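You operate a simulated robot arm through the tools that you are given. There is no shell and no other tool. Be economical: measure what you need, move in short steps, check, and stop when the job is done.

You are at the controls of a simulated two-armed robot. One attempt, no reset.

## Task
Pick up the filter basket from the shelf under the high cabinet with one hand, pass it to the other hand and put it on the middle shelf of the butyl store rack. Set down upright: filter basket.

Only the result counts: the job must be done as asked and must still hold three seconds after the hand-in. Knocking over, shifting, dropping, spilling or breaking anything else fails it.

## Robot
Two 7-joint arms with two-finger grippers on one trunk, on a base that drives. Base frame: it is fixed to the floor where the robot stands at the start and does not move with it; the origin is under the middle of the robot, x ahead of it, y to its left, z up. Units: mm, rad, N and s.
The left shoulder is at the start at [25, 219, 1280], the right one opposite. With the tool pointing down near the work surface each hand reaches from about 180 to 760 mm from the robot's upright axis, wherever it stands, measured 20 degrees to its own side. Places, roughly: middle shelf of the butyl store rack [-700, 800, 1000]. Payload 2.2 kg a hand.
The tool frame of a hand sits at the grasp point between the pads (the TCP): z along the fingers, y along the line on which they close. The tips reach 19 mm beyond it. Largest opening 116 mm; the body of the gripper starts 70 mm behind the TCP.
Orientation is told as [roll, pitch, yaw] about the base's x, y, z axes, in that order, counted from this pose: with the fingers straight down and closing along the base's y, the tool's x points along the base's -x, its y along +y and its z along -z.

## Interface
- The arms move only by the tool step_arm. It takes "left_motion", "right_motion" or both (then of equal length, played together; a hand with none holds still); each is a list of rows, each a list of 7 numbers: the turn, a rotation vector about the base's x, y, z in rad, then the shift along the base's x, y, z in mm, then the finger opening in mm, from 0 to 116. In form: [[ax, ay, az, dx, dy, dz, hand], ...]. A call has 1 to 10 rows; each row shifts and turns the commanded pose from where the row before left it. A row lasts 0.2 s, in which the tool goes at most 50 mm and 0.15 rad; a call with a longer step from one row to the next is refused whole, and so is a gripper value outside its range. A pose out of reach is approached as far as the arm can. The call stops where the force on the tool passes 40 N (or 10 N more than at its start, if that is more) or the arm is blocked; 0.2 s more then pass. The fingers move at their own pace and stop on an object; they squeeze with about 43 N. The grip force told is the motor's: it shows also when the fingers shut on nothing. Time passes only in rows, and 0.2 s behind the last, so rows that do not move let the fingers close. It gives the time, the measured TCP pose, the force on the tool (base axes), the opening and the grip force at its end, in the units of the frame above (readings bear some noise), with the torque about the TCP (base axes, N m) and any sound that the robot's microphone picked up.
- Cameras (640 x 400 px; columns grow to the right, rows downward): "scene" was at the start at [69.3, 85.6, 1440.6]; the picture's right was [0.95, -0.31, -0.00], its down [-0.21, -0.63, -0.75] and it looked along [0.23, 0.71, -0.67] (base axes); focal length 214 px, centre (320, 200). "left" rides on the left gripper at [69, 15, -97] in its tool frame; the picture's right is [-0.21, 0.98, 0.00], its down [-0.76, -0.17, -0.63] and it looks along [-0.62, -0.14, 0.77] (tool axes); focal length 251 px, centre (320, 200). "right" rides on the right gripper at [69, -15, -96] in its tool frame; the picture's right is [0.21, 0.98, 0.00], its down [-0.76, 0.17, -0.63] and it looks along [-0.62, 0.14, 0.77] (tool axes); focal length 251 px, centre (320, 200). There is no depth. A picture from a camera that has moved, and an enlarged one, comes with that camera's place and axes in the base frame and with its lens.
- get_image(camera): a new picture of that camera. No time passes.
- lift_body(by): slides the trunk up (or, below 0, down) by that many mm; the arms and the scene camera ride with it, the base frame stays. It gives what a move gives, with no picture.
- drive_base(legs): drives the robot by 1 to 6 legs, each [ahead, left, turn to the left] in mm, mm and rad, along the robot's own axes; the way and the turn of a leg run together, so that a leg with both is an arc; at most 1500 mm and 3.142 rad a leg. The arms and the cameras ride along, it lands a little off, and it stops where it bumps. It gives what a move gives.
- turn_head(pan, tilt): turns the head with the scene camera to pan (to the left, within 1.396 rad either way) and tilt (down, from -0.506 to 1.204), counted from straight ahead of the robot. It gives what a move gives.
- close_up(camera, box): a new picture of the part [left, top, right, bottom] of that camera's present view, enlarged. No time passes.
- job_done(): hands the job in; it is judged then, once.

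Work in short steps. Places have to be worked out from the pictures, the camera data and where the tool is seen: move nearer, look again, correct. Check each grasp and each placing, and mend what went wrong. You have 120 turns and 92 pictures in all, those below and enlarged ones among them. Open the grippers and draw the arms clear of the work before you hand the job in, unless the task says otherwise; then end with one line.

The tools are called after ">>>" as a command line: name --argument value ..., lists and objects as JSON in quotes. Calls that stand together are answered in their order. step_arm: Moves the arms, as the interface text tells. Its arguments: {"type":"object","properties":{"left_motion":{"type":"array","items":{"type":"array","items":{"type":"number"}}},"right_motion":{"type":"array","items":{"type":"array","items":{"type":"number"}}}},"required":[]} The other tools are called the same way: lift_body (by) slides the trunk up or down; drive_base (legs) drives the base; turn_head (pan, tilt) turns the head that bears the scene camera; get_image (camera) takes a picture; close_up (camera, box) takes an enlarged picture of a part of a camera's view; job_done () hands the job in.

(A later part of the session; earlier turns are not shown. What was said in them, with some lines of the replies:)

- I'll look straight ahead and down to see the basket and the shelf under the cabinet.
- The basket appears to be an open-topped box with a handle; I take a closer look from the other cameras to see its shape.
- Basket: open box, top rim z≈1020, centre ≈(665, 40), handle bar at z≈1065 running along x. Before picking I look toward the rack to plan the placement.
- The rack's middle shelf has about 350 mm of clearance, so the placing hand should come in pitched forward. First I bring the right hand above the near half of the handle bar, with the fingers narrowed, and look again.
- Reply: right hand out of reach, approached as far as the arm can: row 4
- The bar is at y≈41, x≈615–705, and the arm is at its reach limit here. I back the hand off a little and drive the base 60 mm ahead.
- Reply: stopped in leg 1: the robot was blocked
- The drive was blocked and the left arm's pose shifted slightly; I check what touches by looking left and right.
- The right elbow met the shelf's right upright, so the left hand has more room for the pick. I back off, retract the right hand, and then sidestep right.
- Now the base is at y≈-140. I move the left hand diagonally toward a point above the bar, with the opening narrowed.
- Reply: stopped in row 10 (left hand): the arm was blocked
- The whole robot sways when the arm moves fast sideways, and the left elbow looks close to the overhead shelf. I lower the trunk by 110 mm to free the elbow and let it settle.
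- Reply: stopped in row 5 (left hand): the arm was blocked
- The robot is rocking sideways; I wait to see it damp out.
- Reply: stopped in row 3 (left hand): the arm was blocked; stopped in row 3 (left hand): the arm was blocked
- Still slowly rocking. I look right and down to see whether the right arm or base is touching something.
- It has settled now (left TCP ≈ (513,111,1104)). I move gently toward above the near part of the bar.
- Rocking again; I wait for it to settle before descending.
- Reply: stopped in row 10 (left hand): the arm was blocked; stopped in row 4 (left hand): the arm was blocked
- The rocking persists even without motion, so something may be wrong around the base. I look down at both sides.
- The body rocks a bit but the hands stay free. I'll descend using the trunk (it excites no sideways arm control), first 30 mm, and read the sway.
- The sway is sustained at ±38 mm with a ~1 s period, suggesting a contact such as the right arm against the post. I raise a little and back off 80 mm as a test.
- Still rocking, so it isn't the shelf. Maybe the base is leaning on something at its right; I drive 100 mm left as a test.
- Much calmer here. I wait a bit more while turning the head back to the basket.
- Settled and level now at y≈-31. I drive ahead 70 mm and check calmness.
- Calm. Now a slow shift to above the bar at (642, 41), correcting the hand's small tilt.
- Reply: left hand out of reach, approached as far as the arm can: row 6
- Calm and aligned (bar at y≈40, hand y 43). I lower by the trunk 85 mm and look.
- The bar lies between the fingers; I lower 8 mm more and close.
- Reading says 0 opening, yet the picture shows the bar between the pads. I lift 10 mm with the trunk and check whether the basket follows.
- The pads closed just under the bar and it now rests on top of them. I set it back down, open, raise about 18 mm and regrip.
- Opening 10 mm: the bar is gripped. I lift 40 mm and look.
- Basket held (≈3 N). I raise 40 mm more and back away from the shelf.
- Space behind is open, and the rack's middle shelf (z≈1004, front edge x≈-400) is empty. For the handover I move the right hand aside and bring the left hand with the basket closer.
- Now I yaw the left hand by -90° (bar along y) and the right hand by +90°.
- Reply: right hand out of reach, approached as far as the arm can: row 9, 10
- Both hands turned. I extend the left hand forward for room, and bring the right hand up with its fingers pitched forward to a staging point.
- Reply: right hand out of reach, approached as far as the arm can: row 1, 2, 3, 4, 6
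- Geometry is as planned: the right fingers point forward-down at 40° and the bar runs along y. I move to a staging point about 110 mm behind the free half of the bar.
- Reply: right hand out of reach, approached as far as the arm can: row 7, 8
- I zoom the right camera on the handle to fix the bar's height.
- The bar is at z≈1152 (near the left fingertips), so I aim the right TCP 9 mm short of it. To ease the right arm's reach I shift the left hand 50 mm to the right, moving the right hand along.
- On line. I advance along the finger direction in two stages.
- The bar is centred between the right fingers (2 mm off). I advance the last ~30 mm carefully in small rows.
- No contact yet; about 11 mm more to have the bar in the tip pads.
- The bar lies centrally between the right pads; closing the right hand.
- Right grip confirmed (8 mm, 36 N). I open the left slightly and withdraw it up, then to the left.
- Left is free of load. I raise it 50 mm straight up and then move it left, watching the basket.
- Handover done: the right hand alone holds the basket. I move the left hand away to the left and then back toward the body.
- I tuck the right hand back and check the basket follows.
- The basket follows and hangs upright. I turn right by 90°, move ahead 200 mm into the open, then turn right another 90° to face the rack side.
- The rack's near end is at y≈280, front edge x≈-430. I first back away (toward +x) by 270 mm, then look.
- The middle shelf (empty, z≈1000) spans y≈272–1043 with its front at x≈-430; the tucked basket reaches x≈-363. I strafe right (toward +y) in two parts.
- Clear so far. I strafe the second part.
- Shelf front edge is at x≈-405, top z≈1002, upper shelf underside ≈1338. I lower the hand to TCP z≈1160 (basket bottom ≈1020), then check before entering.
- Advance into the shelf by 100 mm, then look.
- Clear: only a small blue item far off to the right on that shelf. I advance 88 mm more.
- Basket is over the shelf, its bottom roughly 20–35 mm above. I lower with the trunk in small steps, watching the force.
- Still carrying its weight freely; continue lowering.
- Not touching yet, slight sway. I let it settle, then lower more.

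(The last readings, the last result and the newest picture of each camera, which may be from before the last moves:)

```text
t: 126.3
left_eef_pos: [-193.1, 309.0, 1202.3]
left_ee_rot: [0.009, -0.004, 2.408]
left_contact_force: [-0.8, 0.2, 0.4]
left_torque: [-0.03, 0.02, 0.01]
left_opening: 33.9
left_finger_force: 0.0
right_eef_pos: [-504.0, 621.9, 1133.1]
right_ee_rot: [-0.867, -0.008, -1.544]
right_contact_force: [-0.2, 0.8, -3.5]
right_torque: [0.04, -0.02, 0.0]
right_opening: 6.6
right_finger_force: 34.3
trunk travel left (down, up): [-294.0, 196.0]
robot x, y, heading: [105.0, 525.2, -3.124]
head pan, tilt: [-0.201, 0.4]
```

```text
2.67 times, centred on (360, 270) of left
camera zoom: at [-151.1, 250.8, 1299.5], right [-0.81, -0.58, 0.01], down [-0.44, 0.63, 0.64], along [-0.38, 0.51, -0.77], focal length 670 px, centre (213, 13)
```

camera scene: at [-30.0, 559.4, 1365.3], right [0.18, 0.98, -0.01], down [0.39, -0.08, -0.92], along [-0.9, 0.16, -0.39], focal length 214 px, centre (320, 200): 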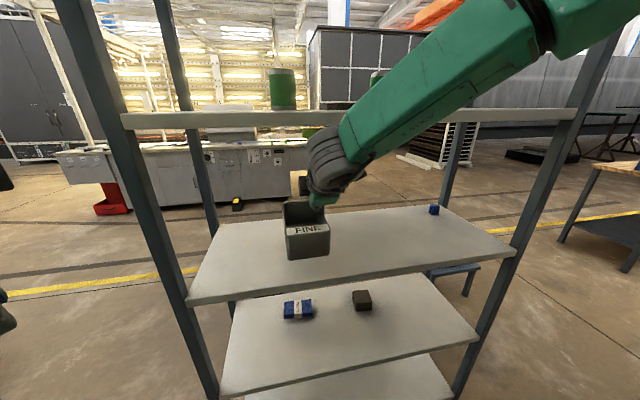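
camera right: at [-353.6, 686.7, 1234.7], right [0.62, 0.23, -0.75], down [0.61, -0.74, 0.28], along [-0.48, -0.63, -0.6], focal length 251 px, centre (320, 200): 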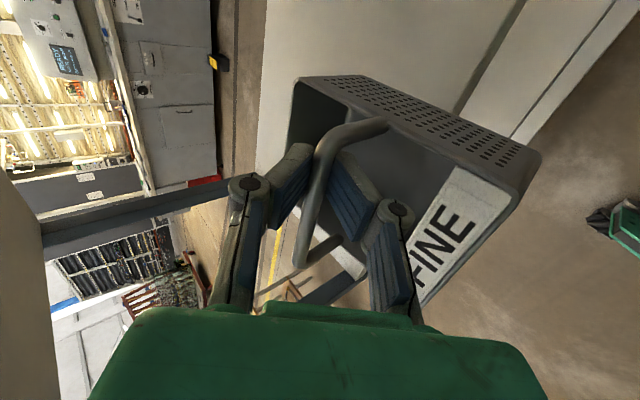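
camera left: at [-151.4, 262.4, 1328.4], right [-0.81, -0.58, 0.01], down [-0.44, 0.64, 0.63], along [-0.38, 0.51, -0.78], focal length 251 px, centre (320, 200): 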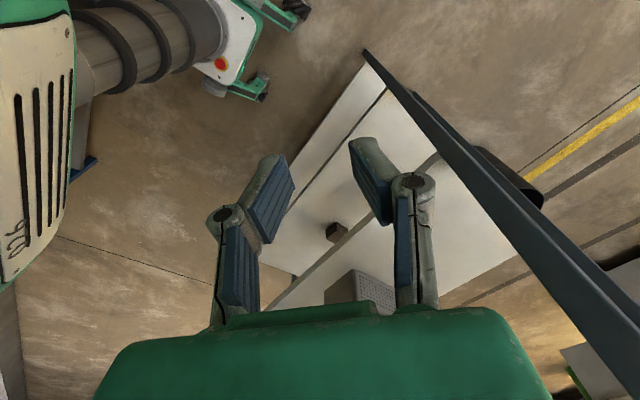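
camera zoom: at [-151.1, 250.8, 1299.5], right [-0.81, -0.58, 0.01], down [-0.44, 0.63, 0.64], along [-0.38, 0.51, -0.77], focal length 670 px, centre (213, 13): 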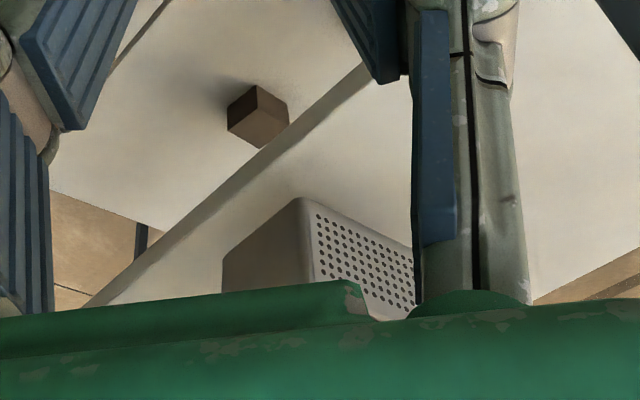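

The left camera puts the basket's bottom at z≈1020, about 18 mm above the shelf. I lower 12 mm, then in small steps.

>>> lift_body --by -12

>>> lift_body --by -4

>>> lift_body --by -3

>>> close_up --camera "scene" --box '[240, 120, 400, 280]'

```text
t: 126.9
left_eef_pos: [-193.5, 300.9, 1189.2]
left_ee_rot: [0.005, -0.01, 2.409]
left_contact_force: [0.4, 0.2, 0.1]
left_torque: [0.04, -0.02, 0.01]
left_opening: 34.4
left_finger_force: 0.1
right_eef_pos: [-503.0, 613.7, 1120.6]
right_ee_rot: [-0.868, -0.001, -1.542]
right_contact_force: [0.4, -0.5, -2.9]
right_torque: [0.11, -0.02, -0.05]
right_opening: 6.3
right_finger_force: 34.1
trunk travel left (down, up): [-282.0, 208.0]
robot x, y, heading: [101.7, 527.8, -3.121]
head pan, tilt: [-0.201, 0.4]
```

```text
t: 127.4
left_eef_pos: [-192.9, 305.6, 1186.0]
left_ee_rot: [0.007, -0.007, 2.408]
left_contact_force: [-0.5, -0.3, 0.4]
left_torque: [0.03, 0.0, -0.04]
left_opening: 34.1
left_finger_force: 0.1
right_eef_pos: [-503.6, 618.6, 1117.7]
right_ee_rot: [-0.867, -0.005, -1.54]
right_contact_force: [0.0, 0.6, -3.0]
right_torque: [0.08, 0.0, 0.02]
right_opening: 6.2
right_finger_force: 34.2
trunk travel left (down, up): [-278.0, 212.0]
robot x, y, heading: [106.6, 526.2, -3.124]
head pan, tilt: [-0.201, 0.4]
```

```text
t: 127.9
left_eef_pos: [-193.6, 304.9, 1183.6]
left_ee_rot: [0.006, -0.007, 2.408]
left_contact_force: [1.1, 0.6, 0.6]
left_torque: [-0.02, 0.01, -0.03]
left_opening: 33.9
left_finger_force: 0.1
right_eef_pos: [-504.0, 618.5, 1113.4]
right_ee_rot: [-0.867, -0.003, -1.541]
right_contact_force: [0.1, 0.1, -2.3]
right_torque: [0.08, -0.03, -0.01]
right_opening: 6.4
right_finger_force: 34.1
trunk travel left (down, up): [-275.0, 215.0]
robot x, y, heading: [106.5, 528.3, -3.12]
head pan, tilt: [-0.201, 0.4]
```

```text
2.50 times, centred on (320, 200) of scene
camera zoom: at [-29.4, 542.4, 1319.6], right [0.18, 0.98, 0.0], down [0.39, -0.07, -0.92], along [-0.9, 0.17, -0.39], focal length 536 px, centre (320, 200)
```

zoom: 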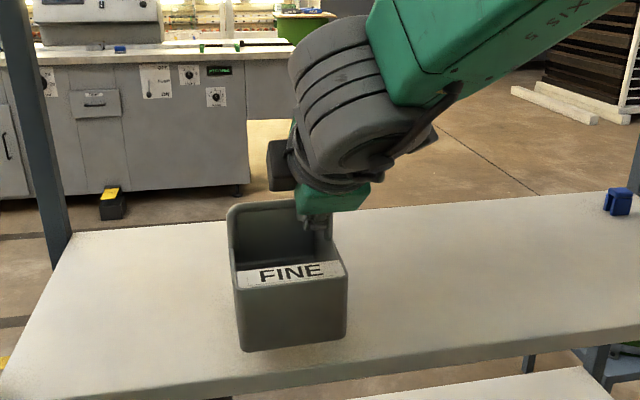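

Still ~10 mm above by this view. Continue in small steps.

>>> lift_body --by -6

>>> lift_body --by -4

>>> lift_body --by -3

>>> close_up --camera "left" --box '[240, 220, 480, 320]'

```text
t: 128.5
left_eef_pos: [-193.2, 304.7, 1176.2]
left_ee_rot: [0.006, -0.007, 2.409]
left_contact_force: [-0.2, 0.0, -0.6]
left_torque: [-0.01, -0.02, 0.01]
left_opening: 33.8
left_finger_force: 0.0
right_eef_pos: [-504.8, 618.7, 1108.3]
right_ee_rot: [-0.868, -0.004, -1.54]
right_contact_force: [0.0, 0.2, -1.9]
right_torque: [0.05, -0.01, 0.02]
right_opening: 6.1
right_finger_force: 34.8
trunk travel left (down, up): [-269.0, 221.0]
robot x, y, heading: [103.6, 526.1, -3.12]
head pan, tilt: [-0.201, 0.4]
```

```text
t: 129.0
left_eef_pos: [-193.8, 304.4, 1172.3]
left_ee_rot: [0.007, -0.006, 2.408]
left_contact_force: [0.2, -0.3, 0.4]
left_torque: [-0.01, -0.06, -0.02]
left_opening: 34.0
left_finger_force: 0.1
right_eef_pos: [-504.7, 617.4, 1104.4]
right_ee_rot: [-0.869, -0.005, -1.54]
right_contact_force: [0.1, 0.3, -2.6]
right_torque: [0.11, -0.06, 0.0]
right_opening: 6.0
right_finger_force: 35.0
trunk travel left (down, up): [-265.0, 225.0]
robot x, y, heading: [105.9, 529.7, -3.118]
head pan, tilt: [-0.201, 0.4]
```

```text
t: 129.5
left_eef_pos: [-192.8, 304.7, 1169.4]
left_ee_rot: [0.007, -0.007, 2.407]
left_contact_force: [0.4, 0.6, 0.1]
left_torque: [0.01, -0.01, 0.01]
left_opening: 34.0
left_finger_force: 0.1
right_eef_pos: [-505.0, 617.2, 1101.6]
right_ee_rot: [-0.868, -0.004, -1.541]
right_contact_force: [0.2, -0.2, -2.2]
right_torque: [0.11, -0.02, 0.02]
right_opening: 6.2
right_finger_force: 34.4
trunk travel left (down, up): [-262.0, 228.0]
robot x, y, heading: [104.4, 525.3, -3.116]
head pan, tilt: [-0.201, 0.4]
```

```text
2.67 times, centred on (360, 270) of left
camera zoom: at [-151.0, 247.1, 1266.8], right [-0.81, -0.58, 0.01], down [-0.44, 0.63, 0.64], along [-0.38, 0.51, -0.77], focal length 670 px, centre (213, 13)
```

zoom: 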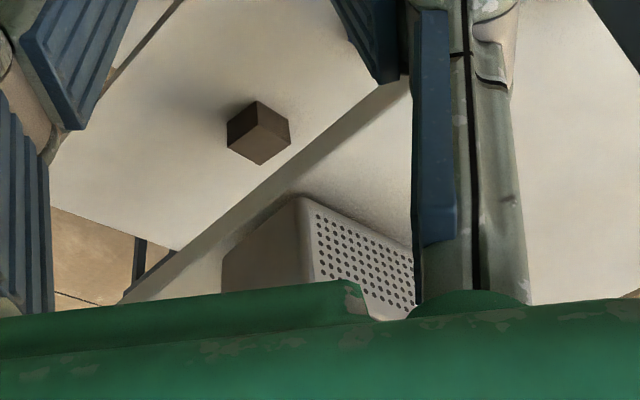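

Contact shadow is closing in; a few more mm.

>>> lift_body --by -3

>>> lift_body --by -3

>>> lift_body --by -2

>>> close_up --camera "scene" --box '[240, 120, 400, 280]'

```text
t: 130.0
left_eef_pos: [-193.8, 304.3, 1166.9]
left_ee_rot: [0.008, -0.007, 2.41]
left_contact_force: [0.2, -0.6, 0.1]
left_torque: [0.01, -0.01, -0.02]
left_opening: 33.8
left_finger_force: 0.1
right_eef_pos: [-504.9, 617.9, 1099.4]
right_ee_rot: [-0.87, -0.004, -1.542]
right_contact_force: [0.6, 0.3, -2.8]
right_torque: [0.06, 0.01, 0.01]
right_opening: 6.0
right_finger_force: 34.3
trunk travel left (down, up): [-259.0, 231.0]
robot x, y, heading: [100.7, 528.0, -3.12]
head pan, tilt: [-0.201, 0.4]
```

```text
t: 130.6
left_eef_pos: [-193.2, 304.9, 1163.5]
left_ee_rot: [0.007, -0.006, 2.409]
left_contact_force: [-0.1, -1.7, -0.7]
left_torque: [-0.01, -0.02, -0.01]
left_opening: 34.1
left_finger_force: 0.0
right_eef_pos: [-504.0, 617.1, 1095.5]
right_ee_rot: [-0.869, -0.004, -1.541]
right_contact_force: [0.5, 0.3, -3.3]
right_torque: [0.08, -0.03, 0.0]
right_opening: 5.8
right_finger_force: 34.7
trunk travel left (down, up): [-256.0, 234.0]
robot x, y, heading: [104.2, 525.1, -3.117]
head pan, tilt: [-0.201, 0.4]
```

```text
t: 131.1
left_eef_pos: [-193.7, 304.8, 1162.1]
left_ee_rot: [0.008, -0.006, 2.409]
left_contact_force: [-0.4, -0.8, 0.4]
left_torque: [-0.02, -0.03, 0.01]
left_opening: 34.1
left_finger_force: 0.1
right_eef_pos: [-504.3, 617.6, 1093.5]
right_ee_rot: [-0.869, -0.005, -1.54]
right_contact_force: [0.5, 0.3, -3.3]
right_torque: [0.06, -0.05, 0.0]
right_opening: 5.9
right_finger_force: 34.5
trunk travel left (down, up): [-254.0, 236.0]
robot x, y, heading: [104.3, 524.5, -3.119]
head pan, tilt: [-0.201, 0.4]
```

```text
2.50 times, centred on (320, 200) of scene
camera zoom: at [-29.2, 543.2, 1298.6], right [0.18, 0.98, 0.0], down [0.39, -0.07, -0.92], along [-0.91, 0.17, -0.39], focal length 536 px, centre (320, 200)
```

zoom: 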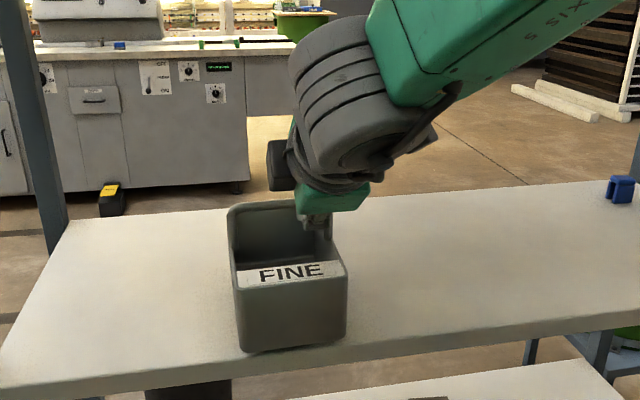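

Nearly down; continue in 2–3 mm steps until the weight leaves the hand.

>>> lift_body --by -3

>>> lift_body --by -2

>>> lift_body --by -2

>>> close_up --camera "left" --box '[240, 220, 480, 320]'

```text
t: 131.6
left_eef_pos: [-193.1, 304.1, 1158.1]
left_ee_rot: [0.007, -0.008, 2.408]
left_contact_force: [-0.8, 0.2, 0.4]
left_torque: [-0.01, 0.01, 0.02]
left_opening: 34.2
left_finger_force: 0.0
right_eef_pos: [-504.4, 617.6, 1090.6]
right_ee_rot: [-0.869, -0.003, -1.541]
right_contact_force: [-0.3, 0.6, -2.7]
right_torque: [0.05, 0.02, 0.02]
right_opening: 6.1
right_finger_force: 34.1
trunk travel left (down, up): [-251.0, 239.0]
robot x, y, heading: [102.2, 528.3, -3.122]
head pan, tilt: [-0.201, 0.4]
```

```text
t: 132.1
left_eef_pos: [-192.9, 303.6, 1157.3]
left_ee_rot: [0.008, -0.006, 2.408]
left_contact_force: [-0.8, -0.4, 0.3]
left_torque: [-0.01, -0.01, 0.02]
left_opening: 33.8
left_finger_force: 0.0
right_eef_pos: [-503.3, 617.0, 1088.3]
right_ee_rot: [-0.869, -0.004, -1.542]
right_contact_force: [0.1, 0.4, -4.1]
right_torque: [0.07, -0.03, 0.01]
right_opening: 6.0
right_finger_force: 34.2
trunk travel left (down, up): [-249.0, 241.0]
robot x, y, heading: [107.3, 527.5, -3.116]
head pan, tilt: [-0.201, 0.4]
```

```text
t: 132.6
left_eef_pos: [-192.2, 304.6, 1155.8]
left_ee_rot: [0.009, -0.008, 2.409]
left_contact_force: [-0.2, 0.6, 0.1]
left_torque: [-0.02, -0.02, 0.0]
left_opening: 33.8
left_finger_force: 0.1
right_eef_pos: [-503.8, 617.9, 1086.0]
right_ee_rot: [-0.869, -0.003, -1.54]
right_contact_force: [0.8, 0.5, -2.5]
right_torque: [0.08, -0.01, -0.02]
right_opening: 6.0
right_finger_force: 34.4
trunk travel left (down, up): [-247.0, 243.0]
robot x, y, heading: [105.3, 529.7, -3.123]
head pan, tilt: [-0.201, 0.4]
```

```text
2.67 times, centred on (360, 270) of left
camera zoom: at [-150.9, 247.2, 1251.8], right [-0.81, -0.58, 0.01], down [-0.44, 0.63, 0.64], along [-0.38, 0.51, -0.77], focal length 670 px, centre (213, 13)
```

zoom: 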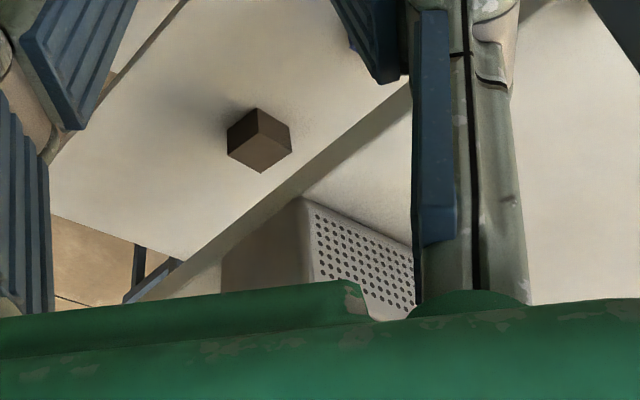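

I take a tighter scene close-up to judge the gap and the front-edge margin.

>>> close_up --camera "scene" --box '[260, 190, 360, 290]'

>>> get_image --camera "right"

```text
4.00 times, centred on (310, 240) of scene
camera zoom: at [-29.2, 543.2, 1291.6], right [0.18, 0.98, 0.0], down [0.39, -0.07, -0.92], along [-0.91, 0.17, -0.39], focal length 858 px, centre (360, 40)
```

zoom: 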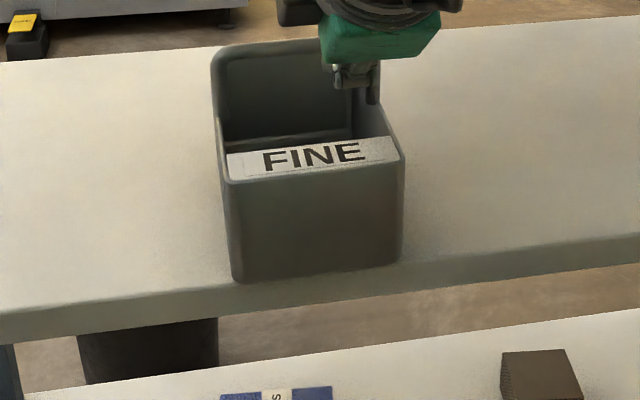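

```text
12 pictures are left
camera right: at [-440.8, 688.4, 1160.5], right [0.62, 0.23, -0.75], down [0.61, -0.74, 0.28], along [-0.49, -0.63, -0.6], focal length 251 px, centre (320, 200)
```

right: 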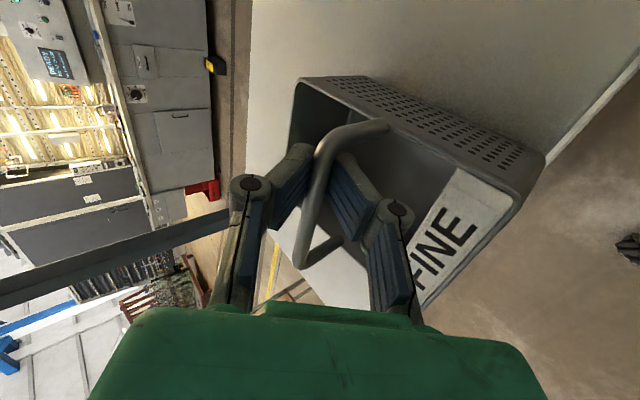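

Re-triangulating, the shelf front is really at x≈-442, z≈965, so the basket would sit too close to the edge. I raise 12 mm and drive 65 mm ahead, deeper over the shelf.

>>> lift_body --by 12

>>> drive_base --legs '[[65, 0, 0]]'

>>> get_image --camera "scene"

```text
t: 133.2
left_eef_pos: [-192.9, 305.7, 1168.3]
left_ee_rot: [0.009, -0.006, 2.409]
left_contact_force: [-0.9, -0.2, -0.1]
left_torque: [-0.01, 0.0, 0.01]
left_opening: 33.9
left_finger_force: 0.1
right_eef_pos: [-504.8, 617.5, 1098.5]
right_ee_rot: [-0.87, -0.003, -1.541]
right_contact_force: [0.6, 0.6, -2.9]
right_torque: [0.11, 0.01, 0.01]
right_opening: 5.9
right_finger_force: 34.4
trunk travel left (down, up): [-259.0, 231.0]
robot x, y, heading: [104.4, 528.1, -3.119]
head pan, tilt: [-0.201, 0.4]
```

```text
t: 134.2
left_eef_pos: [-258.6, 303.3, 1167.2]
left_ee_rot: [0.006, -0.006, 2.409]
left_contact_force: [-0.5, 1.0, -0.6]
left_torque: [-0.01, -0.03, 0.0]
left_opening: 34.0
left_finger_force: 0.1
right_eef_pos: [-571.3, 618.1, 1096.6]
right_ee_rot: [-0.868, -0.005, -1.542]
right_contact_force: [0.1, -0.8, -3.5]
right_torque: [0.09, -0.02, 0.0]
right_opening: 5.9
right_finger_force: 33.5
trunk travel left (down, up): [-259.0, 231.0]
robot x, y, heading: [37.2, 528.2, -3.123]
head pan, tilt: [-0.201, 0.4]
```

```text
11 pictures are left
camera scene: at [-94.3, 541.9, 1303.7], right [0.18, 0.98, 0.0], down [0.39, -0.07, -0.92], along [-0.91, 0.17, -0.39], focal length 214 px, centre (320, 200)
```

scene: 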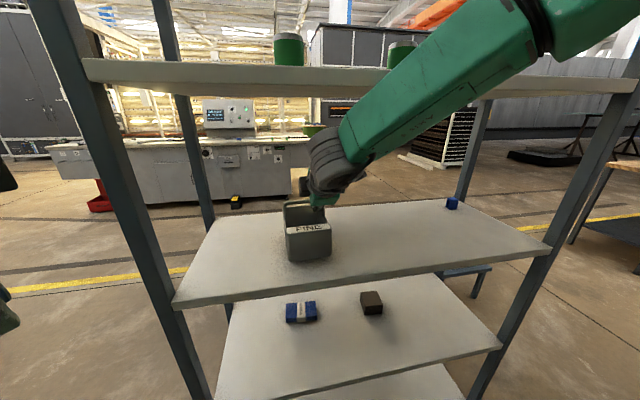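

Now the basket is well inside the edge. Lowering again in small steps.

>>> lift_body --by -8

>>> lift_body --by -3

>>> lift_body --by -3

>>> lift_body --by -3

```text
t: 134.8
left_eef_pos: [-258.9, 304.7, 1158.7]
left_ee_rot: [0.007, -0.006, 2.408]
left_contact_force: [-0.2, 0.4, 0.8]
left_torque: [0.02, 0.0, 0.02]
left_opening: 34.1
left_finger_force: 0.0
right_eef_pos: [-569.7, 618.0, 1090.6]
right_ee_rot: [-0.867, -0.006, -1.543]
right_contact_force: [0.3, 0.4, -4.2]
right_torque: [0.07, -0.01, -0.01]
right_opening: 6.0
right_finger_force: 32.4
trunk travel left (down, up): [-251.0, 239.0]
robot x, y, heading: [37.6, 524.3, -3.116]
head pan, tilt: [-0.201, 0.4]
```

```text
t: 135.3
left_eef_pos: [-258.4, 303.8, 1157.2]
left_ee_rot: [0.007, -0.01, 2.41]
left_contact_force: [0.3, 0.4, 0.1]
left_torque: [-0.01, -0.03, 0.0]
left_opening: 34.1
left_finger_force: 0.0
right_eef_pos: [-568.5, 617.4, 1088.5]
right_ee_rot: [-0.869, -0.005, -1.544]
right_contact_force: [0.4, 0.7, -2.5]
right_torque: [0.05, -0.09, -0.01]
right_opening: 5.9
right_finger_force: 32.7
trunk travel left (down, up): [-248.0, 242.0]
robot x, y, heading: [43.8, 524.7, -3.118]
head pan, tilt: [-0.201, 0.4]
```

```text
t: 135.8
left_eef_pos: [-258.4, 303.2, 1154.4]
left_ee_rot: [0.007, -0.009, 2.409]
left_contact_force: [-0.7, -0.3, 0.9]
left_torque: [-0.01, 0.0, 0.01]
left_opening: 33.8
left_finger_force: 0.1
right_eef_pos: [-568.3, 616.5, 1086.2]
right_ee_rot: [-0.869, -0.004, -1.543]
right_contact_force: [0.2, 0.4, -3.8]
right_torque: [0.08, -0.02, 0.01]
right_opening: 6.2
right_finger_force: 33.2
trunk travel left (down, up): [-245.0, 245.0]
robot x, y, heading: [39.4, 529.2, -3.119]
head pan, tilt: [-0.201, 0.4]
```

```text
t: 136.4
left_eef_pos: [-257.8, 303.0, 1150.0]
left_ee_rot: [0.007, -0.01, 2.409]
left_contact_force: [0.8, 0.2, -1.0]
left_torque: [0.01, -0.01, 0.0]
left_opening: 33.7
left_finger_force: 0.1
right_eef_pos: [-568.6, 617.2, 1081.2]
right_ee_rot: [-0.868, -0.006, -1.542]
right_contact_force: [0.1, -0.4, -2.5]
right_torque: [0.08, 0.01, 0.01]
right_opening: 5.8
right_finger_force: 32.5
trunk travel left (down, up): [-242.0, 248.0]
robot x, y, heading: [37.8, 528.0, -3.12]
head pan, tilt: [-0.201, 0.4]
```

No contact yet; continue.

>>> lift_body --by -3

>>> lift_body --by -3

>>> lift_body --by -3

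>>> close_up --camera "scene" --box '[260, 190, 360, 290]'

```text
t: 136.9
left_eef_pos: [-258.1, 304.4, 1147.6]
left_ee_rot: [0.008, -0.008, 2.408]
left_contact_force: [0.2, 0.4, 0.2]
left_torque: [0.05, 0.03, -0.01]
left_opening: 34.0
left_finger_force: 0.1
right_eef_pos: [-568.2, 617.0, 1079.8]
right_ee_rot: [-0.871, -0.005, -1.544]
right_contact_force: [0.9, -0.4, -0.9]
right_torque: [-0.04, -0.05, -0.04]
right_opening: 5.9
right_finger_force: 32.6
trunk travel left (down, up): [-239.0, 251.0]
robot x, y, heading: [41.5, 527.3, -3.118]
head pan, tilt: [-0.201, 0.4]
```

```text
t: 137.4
left_eef_pos: [-258.0, 303.2, 1144.7]
left_ee_rot: [0.008, -0.008, 2.409]
left_contact_force: [0.1, -0.5, 0.0]
left_torque: [-0.02, 0.02, 0.01]
left_opening: 33.6
left_finger_force: 0.0
right_eef_pos: [-567.8, 617.0, 1076.7]
right_ee_rot: [-0.869, -0.005, -1.544]
right_contact_force: [-1.3, 0.4, 3.6]
right_torque: [0.04, 0.25, 0.03]
right_opening: 2.2
right_finger_force: 31.5
trunk travel left (down, up): [-236.0, 254.0]
robot x, y, heading: [38.9, 525.2, -3.122]
head pan, tilt: [-0.201, 0.4]
```

```text
t: 137.9
left_eef_pos: [-257.8, 304.0, 1141.1]
left_ee_rot: [0.008, -0.009, 2.409]
left_contact_force: [0.0, 0.0, -0.2]
left_torque: [0.03, 0.0, 0.02]
left_opening: 34.0
left_finger_force: 0.1
right_eef_pos: [-568.7, 615.8, 1072.2]
right_ee_rot: [-0.868, -0.004, -1.542]
right_contact_force: [-0.2, 0.7, -0.5]
right_torque: [0.0, 0.02, 0.01]
right_opening: 0.1
right_finger_force: 28.1
trunk travel left (down, up): [-233.0, 257.0]
robot x, y, heading: [38.6, 524.1, -3.119]
head pan, tilt: [-0.201, 0.4]
```

```text
4.00 times, centred on (310, 240) of scene
camera zoom: at [-94.1, 542.0, 1277.6], right [0.18, 0.98, 0.0], down [0.39, -0.07, -0.92], along [-0.91, 0.17, -0.39], focal length 858 px, centre (360, 40)
```

zoom: 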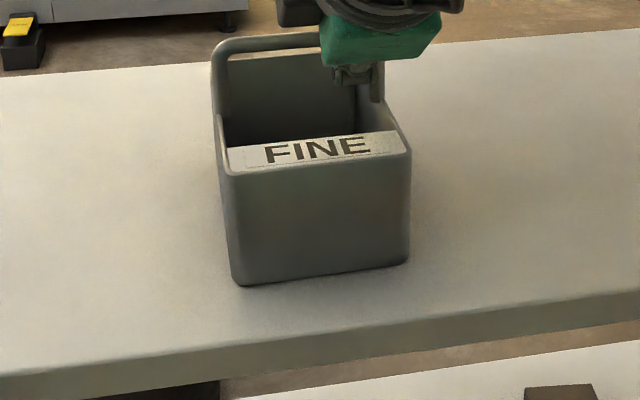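

The basket has touched down (force gone, bar loose in the closed fingers) and stands flat. I open the right hand gently.

>>> step_arm --right_motion '[[0, 0, 0, 0, 0, 0, 15], [0, 0, 0, 0, 0, 0, 30], [0, 0, 0, 0, 0, 0, 44], [0, 0, 0, 0, 0, 0, 44]]'

>>> get_image --camera "right"

```text
t: 138.9
left_eef_pos: [-257.9, 303.4, 1141.1]
left_ee_rot: [0.007, -0.008, 2.409]
left_contact_force: [-0.1, 0.3, 0.1]
left_torque: [-0.02, 0.01, -0.02]
left_opening: 34.1
left_finger_force: 0.2
right_eef_pos: [-569.2, 617.7, 1073.4]
right_ee_rot: [-0.869, -0.005, -1.543]
right_contact_force: [0.6, -0.7, 0.0]
right_torque: [0.01, -0.03, -0.01]
right_opening: 43.9
right_finger_force: 0.0
trunk travel left (down, up): [-233.0, 257.0]
robot x, y, heading: [39.7, 526.8, -3.125]
head pan, tilt: [-0.201, 0.4]
```

```text
9 pictures are left
camera right: at [-504.7, 687.7, 1147.3], right [0.62, 0.23, -0.75], down [0.61, -0.74, 0.28], along [-0.49, -0.63, -0.6], focal length 251 px, centre (320, 200)
```

right: 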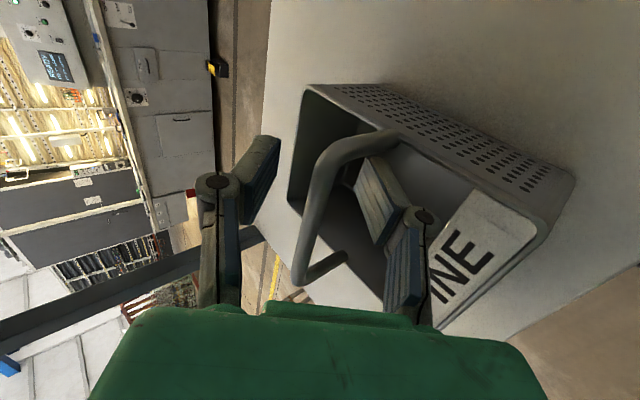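

The bar is free between the open fingers. I withdraw along the finger axis.

>>> step_arm --right_motion '[[0, 0, 0, 4, 0.1, 3.4, 50], [0, 0, 0, 6, 0.2, 5, 50], [0, 0, 0, 7.6, 0.2, 6.4, 50], [0, 0, 0, 7.6, 0.2, 6.4, 50], [0, 0, 0, 7.6, 0.2, 6.4, 50], [0, 0, 0, 7.6, 0.2, 6.4, 50]]'

>>> get_image --camera "right"

```text
t: 140.3
left_eef_pos: [-257.2, 304.0, 1140.3]
left_ee_rot: [0.008, -0.009, 2.409]
left_contact_force: [0.6, 0.2, 0.0]
left_torque: [-0.04, 0.0, 0.0]
left_opening: 33.8
left_finger_force: 0.0
right_eef_pos: [-537.4, 618.6, 1100.3]
right_ee_rot: [-0.87, -0.006, -1.543]
right_contact_force: [0.0, -0.8, 0.0]
right_torque: [-0.03, 0.01, -0.01]
right_opening: 50.0
right_finger_force: 0.1
right hand out of reach, approached as far as the arm can: row 6
trunk travel left (down, up): [-233.0, 257.0]
robot x, y, heading: [39.0, 524.8, -3.117]
head pan, tilt: [-0.201, 0.4]
```

```text
8 pictures are left
camera right: at [-472.2, 689.0, 1174.3], right [0.62, 0.23, -0.75], down [0.61, -0.74, 0.28], along [-0.49, -0.63, -0.6], focal length 251 px, centre (320, 200)
```

right: 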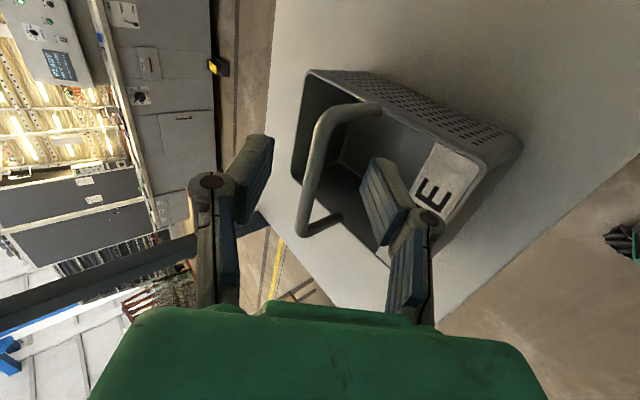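

The tips have cleared the bar; the arm is at a joint limit, so I raise the trunk 22 mm and back the base off.

>>> lift_body --by 22

>>> drive_base --legs '[[-70, 0, 0]]'

>>> get_image --camera "scene"

```text
t: 141.0
left_eef_pos: [-258.4, 303.8, 1163.0]
left_ee_rot: [0.006, -0.007, 2.408]
left_contact_force: [-0.4, 0.1, 0.7]
left_torque: [-0.02, -0.01, 0.0]
left_opening: 34.0
left_finger_force: 0.0
right_eef_pos: [-535.9, 618.2, 1121.8]
right_ee_rot: [-0.87, -0.005, -1.544]
right_contact_force: [-0.6, 1.2, -1.1]
right_torque: [-0.03, -0.01, -0.02]
right_opening: 49.9
right_finger_force: 0.1
trunk travel left (down, up): [-255.0, 235.0]
robot x, y, heading: [39.9, 529.2, -3.122]
head pan, tilt: [-0.201, 0.4]
```

```text
t: 142.0
left_eef_pos: [-187.1, 306.3, 1163.6]
left_ee_rot: [0.009, -0.009, 2.409]
left_contact_force: [0.4, 0.6, 0.1]
left_torque: [-0.01, 0.03, 0.0]
left_opening: 33.5
left_finger_force: 0.1
right_eef_pos: [-465.1, 620.3, 1124.1]
right_ee_rot: [-0.872, -0.006, -1.541]
right_contact_force: [0.1, 0.9, 0.3]
right_torque: [-0.03, 0.05, 0.02]
right_opening: 49.8
right_finger_force: 0.0
trunk travel left (down, up): [-255.0, 235.0]
robot x, y, heading: [108.5, 526.5, -3.12]
head pan, tilt: [-0.201, 0.4]
```

```text
7 pictures are left
camera scene: at [-24.5, 543.2, 1299.6], right [0.18, 0.98, 0.0], down [0.39, -0.07, -0.92], along [-0.91, 0.17, -0.39], focal length 214 px, centre (320, 200)
```

scene: 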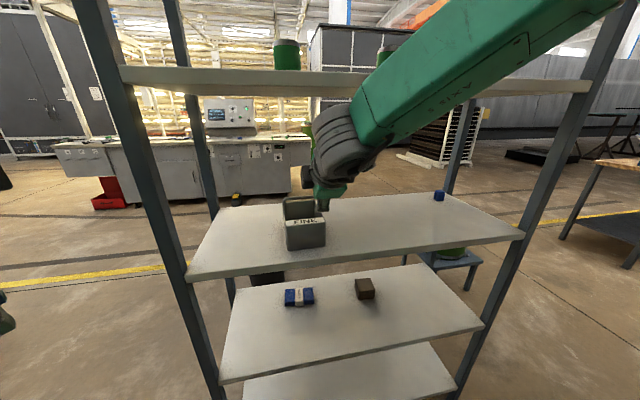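

The basket stands upright on the shelf. I draw the right arm out of the rack.

>>> step_arm --right_motion '[[0, 0, 0, 10, 0, 2, 50], [0, 0, 0, 16, 0, 4, 50], [0, 0, 0, 18, 0, 4, 50], [0, 0, 0, 18, 0, 4, 50], [0, 0, 0, 18, 0, 4, 50], [0, 0, 0, 18, 0, 4, 50], [0, 0, 0, 18, 0, 4, 50], [0, 0, 0, 18, 0, 4, 50], [0, 0, 0, 14, 0, 4, 80]]'

>>> drive_base --legs '[[-40, 0, 0]]'

>>> get_image --camera "scene"

>>> close_up --camera "scene" --box '[250, 160, 370, 280]'

```text
t: 144.0
left_eef_pos: [-184.6, 305.3, 1165.3]
left_ee_rot: [0.012, -0.01, 2.408]
left_contact_force: [-0.2, 0.2, -0.1]
left_torque: [-0.04, 0.04, -0.01]
left_opening: 34.1
left_finger_force: 0.0
right_eef_pos: [-314.0, 620.3, 1158.7]
right_ee_rot: [-0.873, -0.005, -1.543]
right_contact_force: [0.7, 0.6, -0.3]
right_torque: [0.0, 0.01, -0.01]
right_opening: 80.1
right_finger_force: 0.1
trunk travel left (down, up): [-255.0, 235.0]
robot x, y, heading: [106.9, 528.9, -3.125]
head pan, tilt: [-0.201, 0.4]
```

```text
t: 144.9
left_eef_pos: [-146.2, 306.1, 1164.4]
left_ee_rot: [0.009, -0.009, 2.409]
left_contact_force: [0.6, -0.1, -0.6]
left_torque: [-0.02, 0.03, -0.02]
left_opening: 34.0
left_finger_force: 0.0
right_eef_pos: [-277.2, 619.2, 1158.2]
right_ee_rot: [-0.872, -0.005, -1.543]
right_contact_force: [-0.1, 0.3, -0.6]
right_torque: [-0.02, 0.01, 0.01]
right_opening: 79.9
right_finger_force: 0.0
trunk travel left (down, up): [-255.0, 235.0]
robot x, y, heading: [150.9, 523.1, -3.121]
head pan, tilt: [-0.201, 0.4]
```

```text
6 pictures are left
camera scene: at [13.6, 544.5, 1299.4], right [0.18, 0.98, 0.0], down [0.39, -0.07, -0.92], along [-0.9, 0.17, -0.39], focal length 214 px, centre (320, 200)
```

scene: 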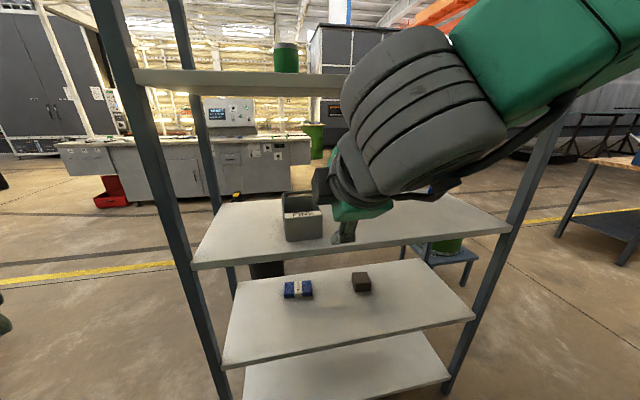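

```text
3.33 times, centred on (310, 220) of scene
camera zoom: at [13.6, 544.5, 1299.4], right [0.18, 0.98, 0.0], down [0.39, -0.07, -0.92], along [-0.9, 0.17, -0.39], focal length 715 px, centre (353, 133)
```

zoom: 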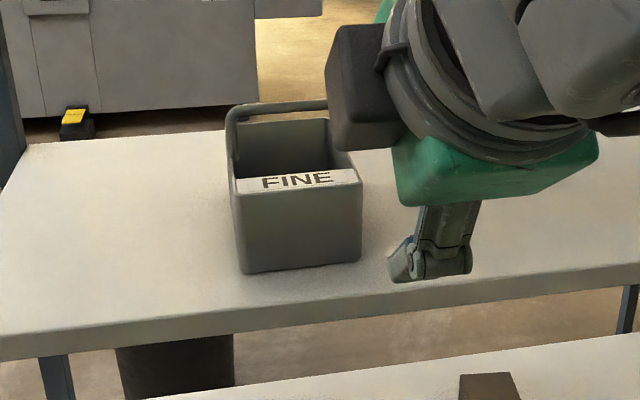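

The basket stands upright and free on the middle shelf. I fully open both grippers and confirm stillness before handing in.

>>> step_arm --left_motion '[[0, 0, 0, 0, 0, 0, 80], [0, 0, 0, 0, 0, 0, 80], [0, 0, 0, 0, 0, 0, 80]]' --right_motion '[[0, 0, 0, 0, 0, 0, 90], [0, 0, 0, 0, 0, 0, 90], [0, 0, 0, 0, 0, 0, 90]]'

>>> job_done

```text
t: 145.7
left_eef_pos: [-142.5, 305.4, 1163.7]
left_ee_rot: [0.01, -0.013, 2.408]
left_contact_force: [0.7, -0.3, -0.7]
left_torque: [0.02, 0.01, -0.03]
left_opening: 80.0
left_finger_force: 0.1
right_eef_pos: [-273.0, 620.9, 1160.4]
right_ee_rot: [-0.878, -0.005, -1.542]
right_contact_force: [0.0, -0.5, 0.6]
right_torque: [-0.01, 0.01, 0.0]
right_opening: 89.8
right_finger_force: 0.1
trunk travel left (down, up): [-255.0, 235.0]
robot x, y, heading: [151.7, 528.2, -3.124]
head pan, tilt: [-0.201, 0.4]
```

```text
The job is handed in.
```

The left hand picked up the filter basket and passed it to the right hand, which set it upright on the rack's middle shelf; both grippers are open and clear, and the job is handed in.
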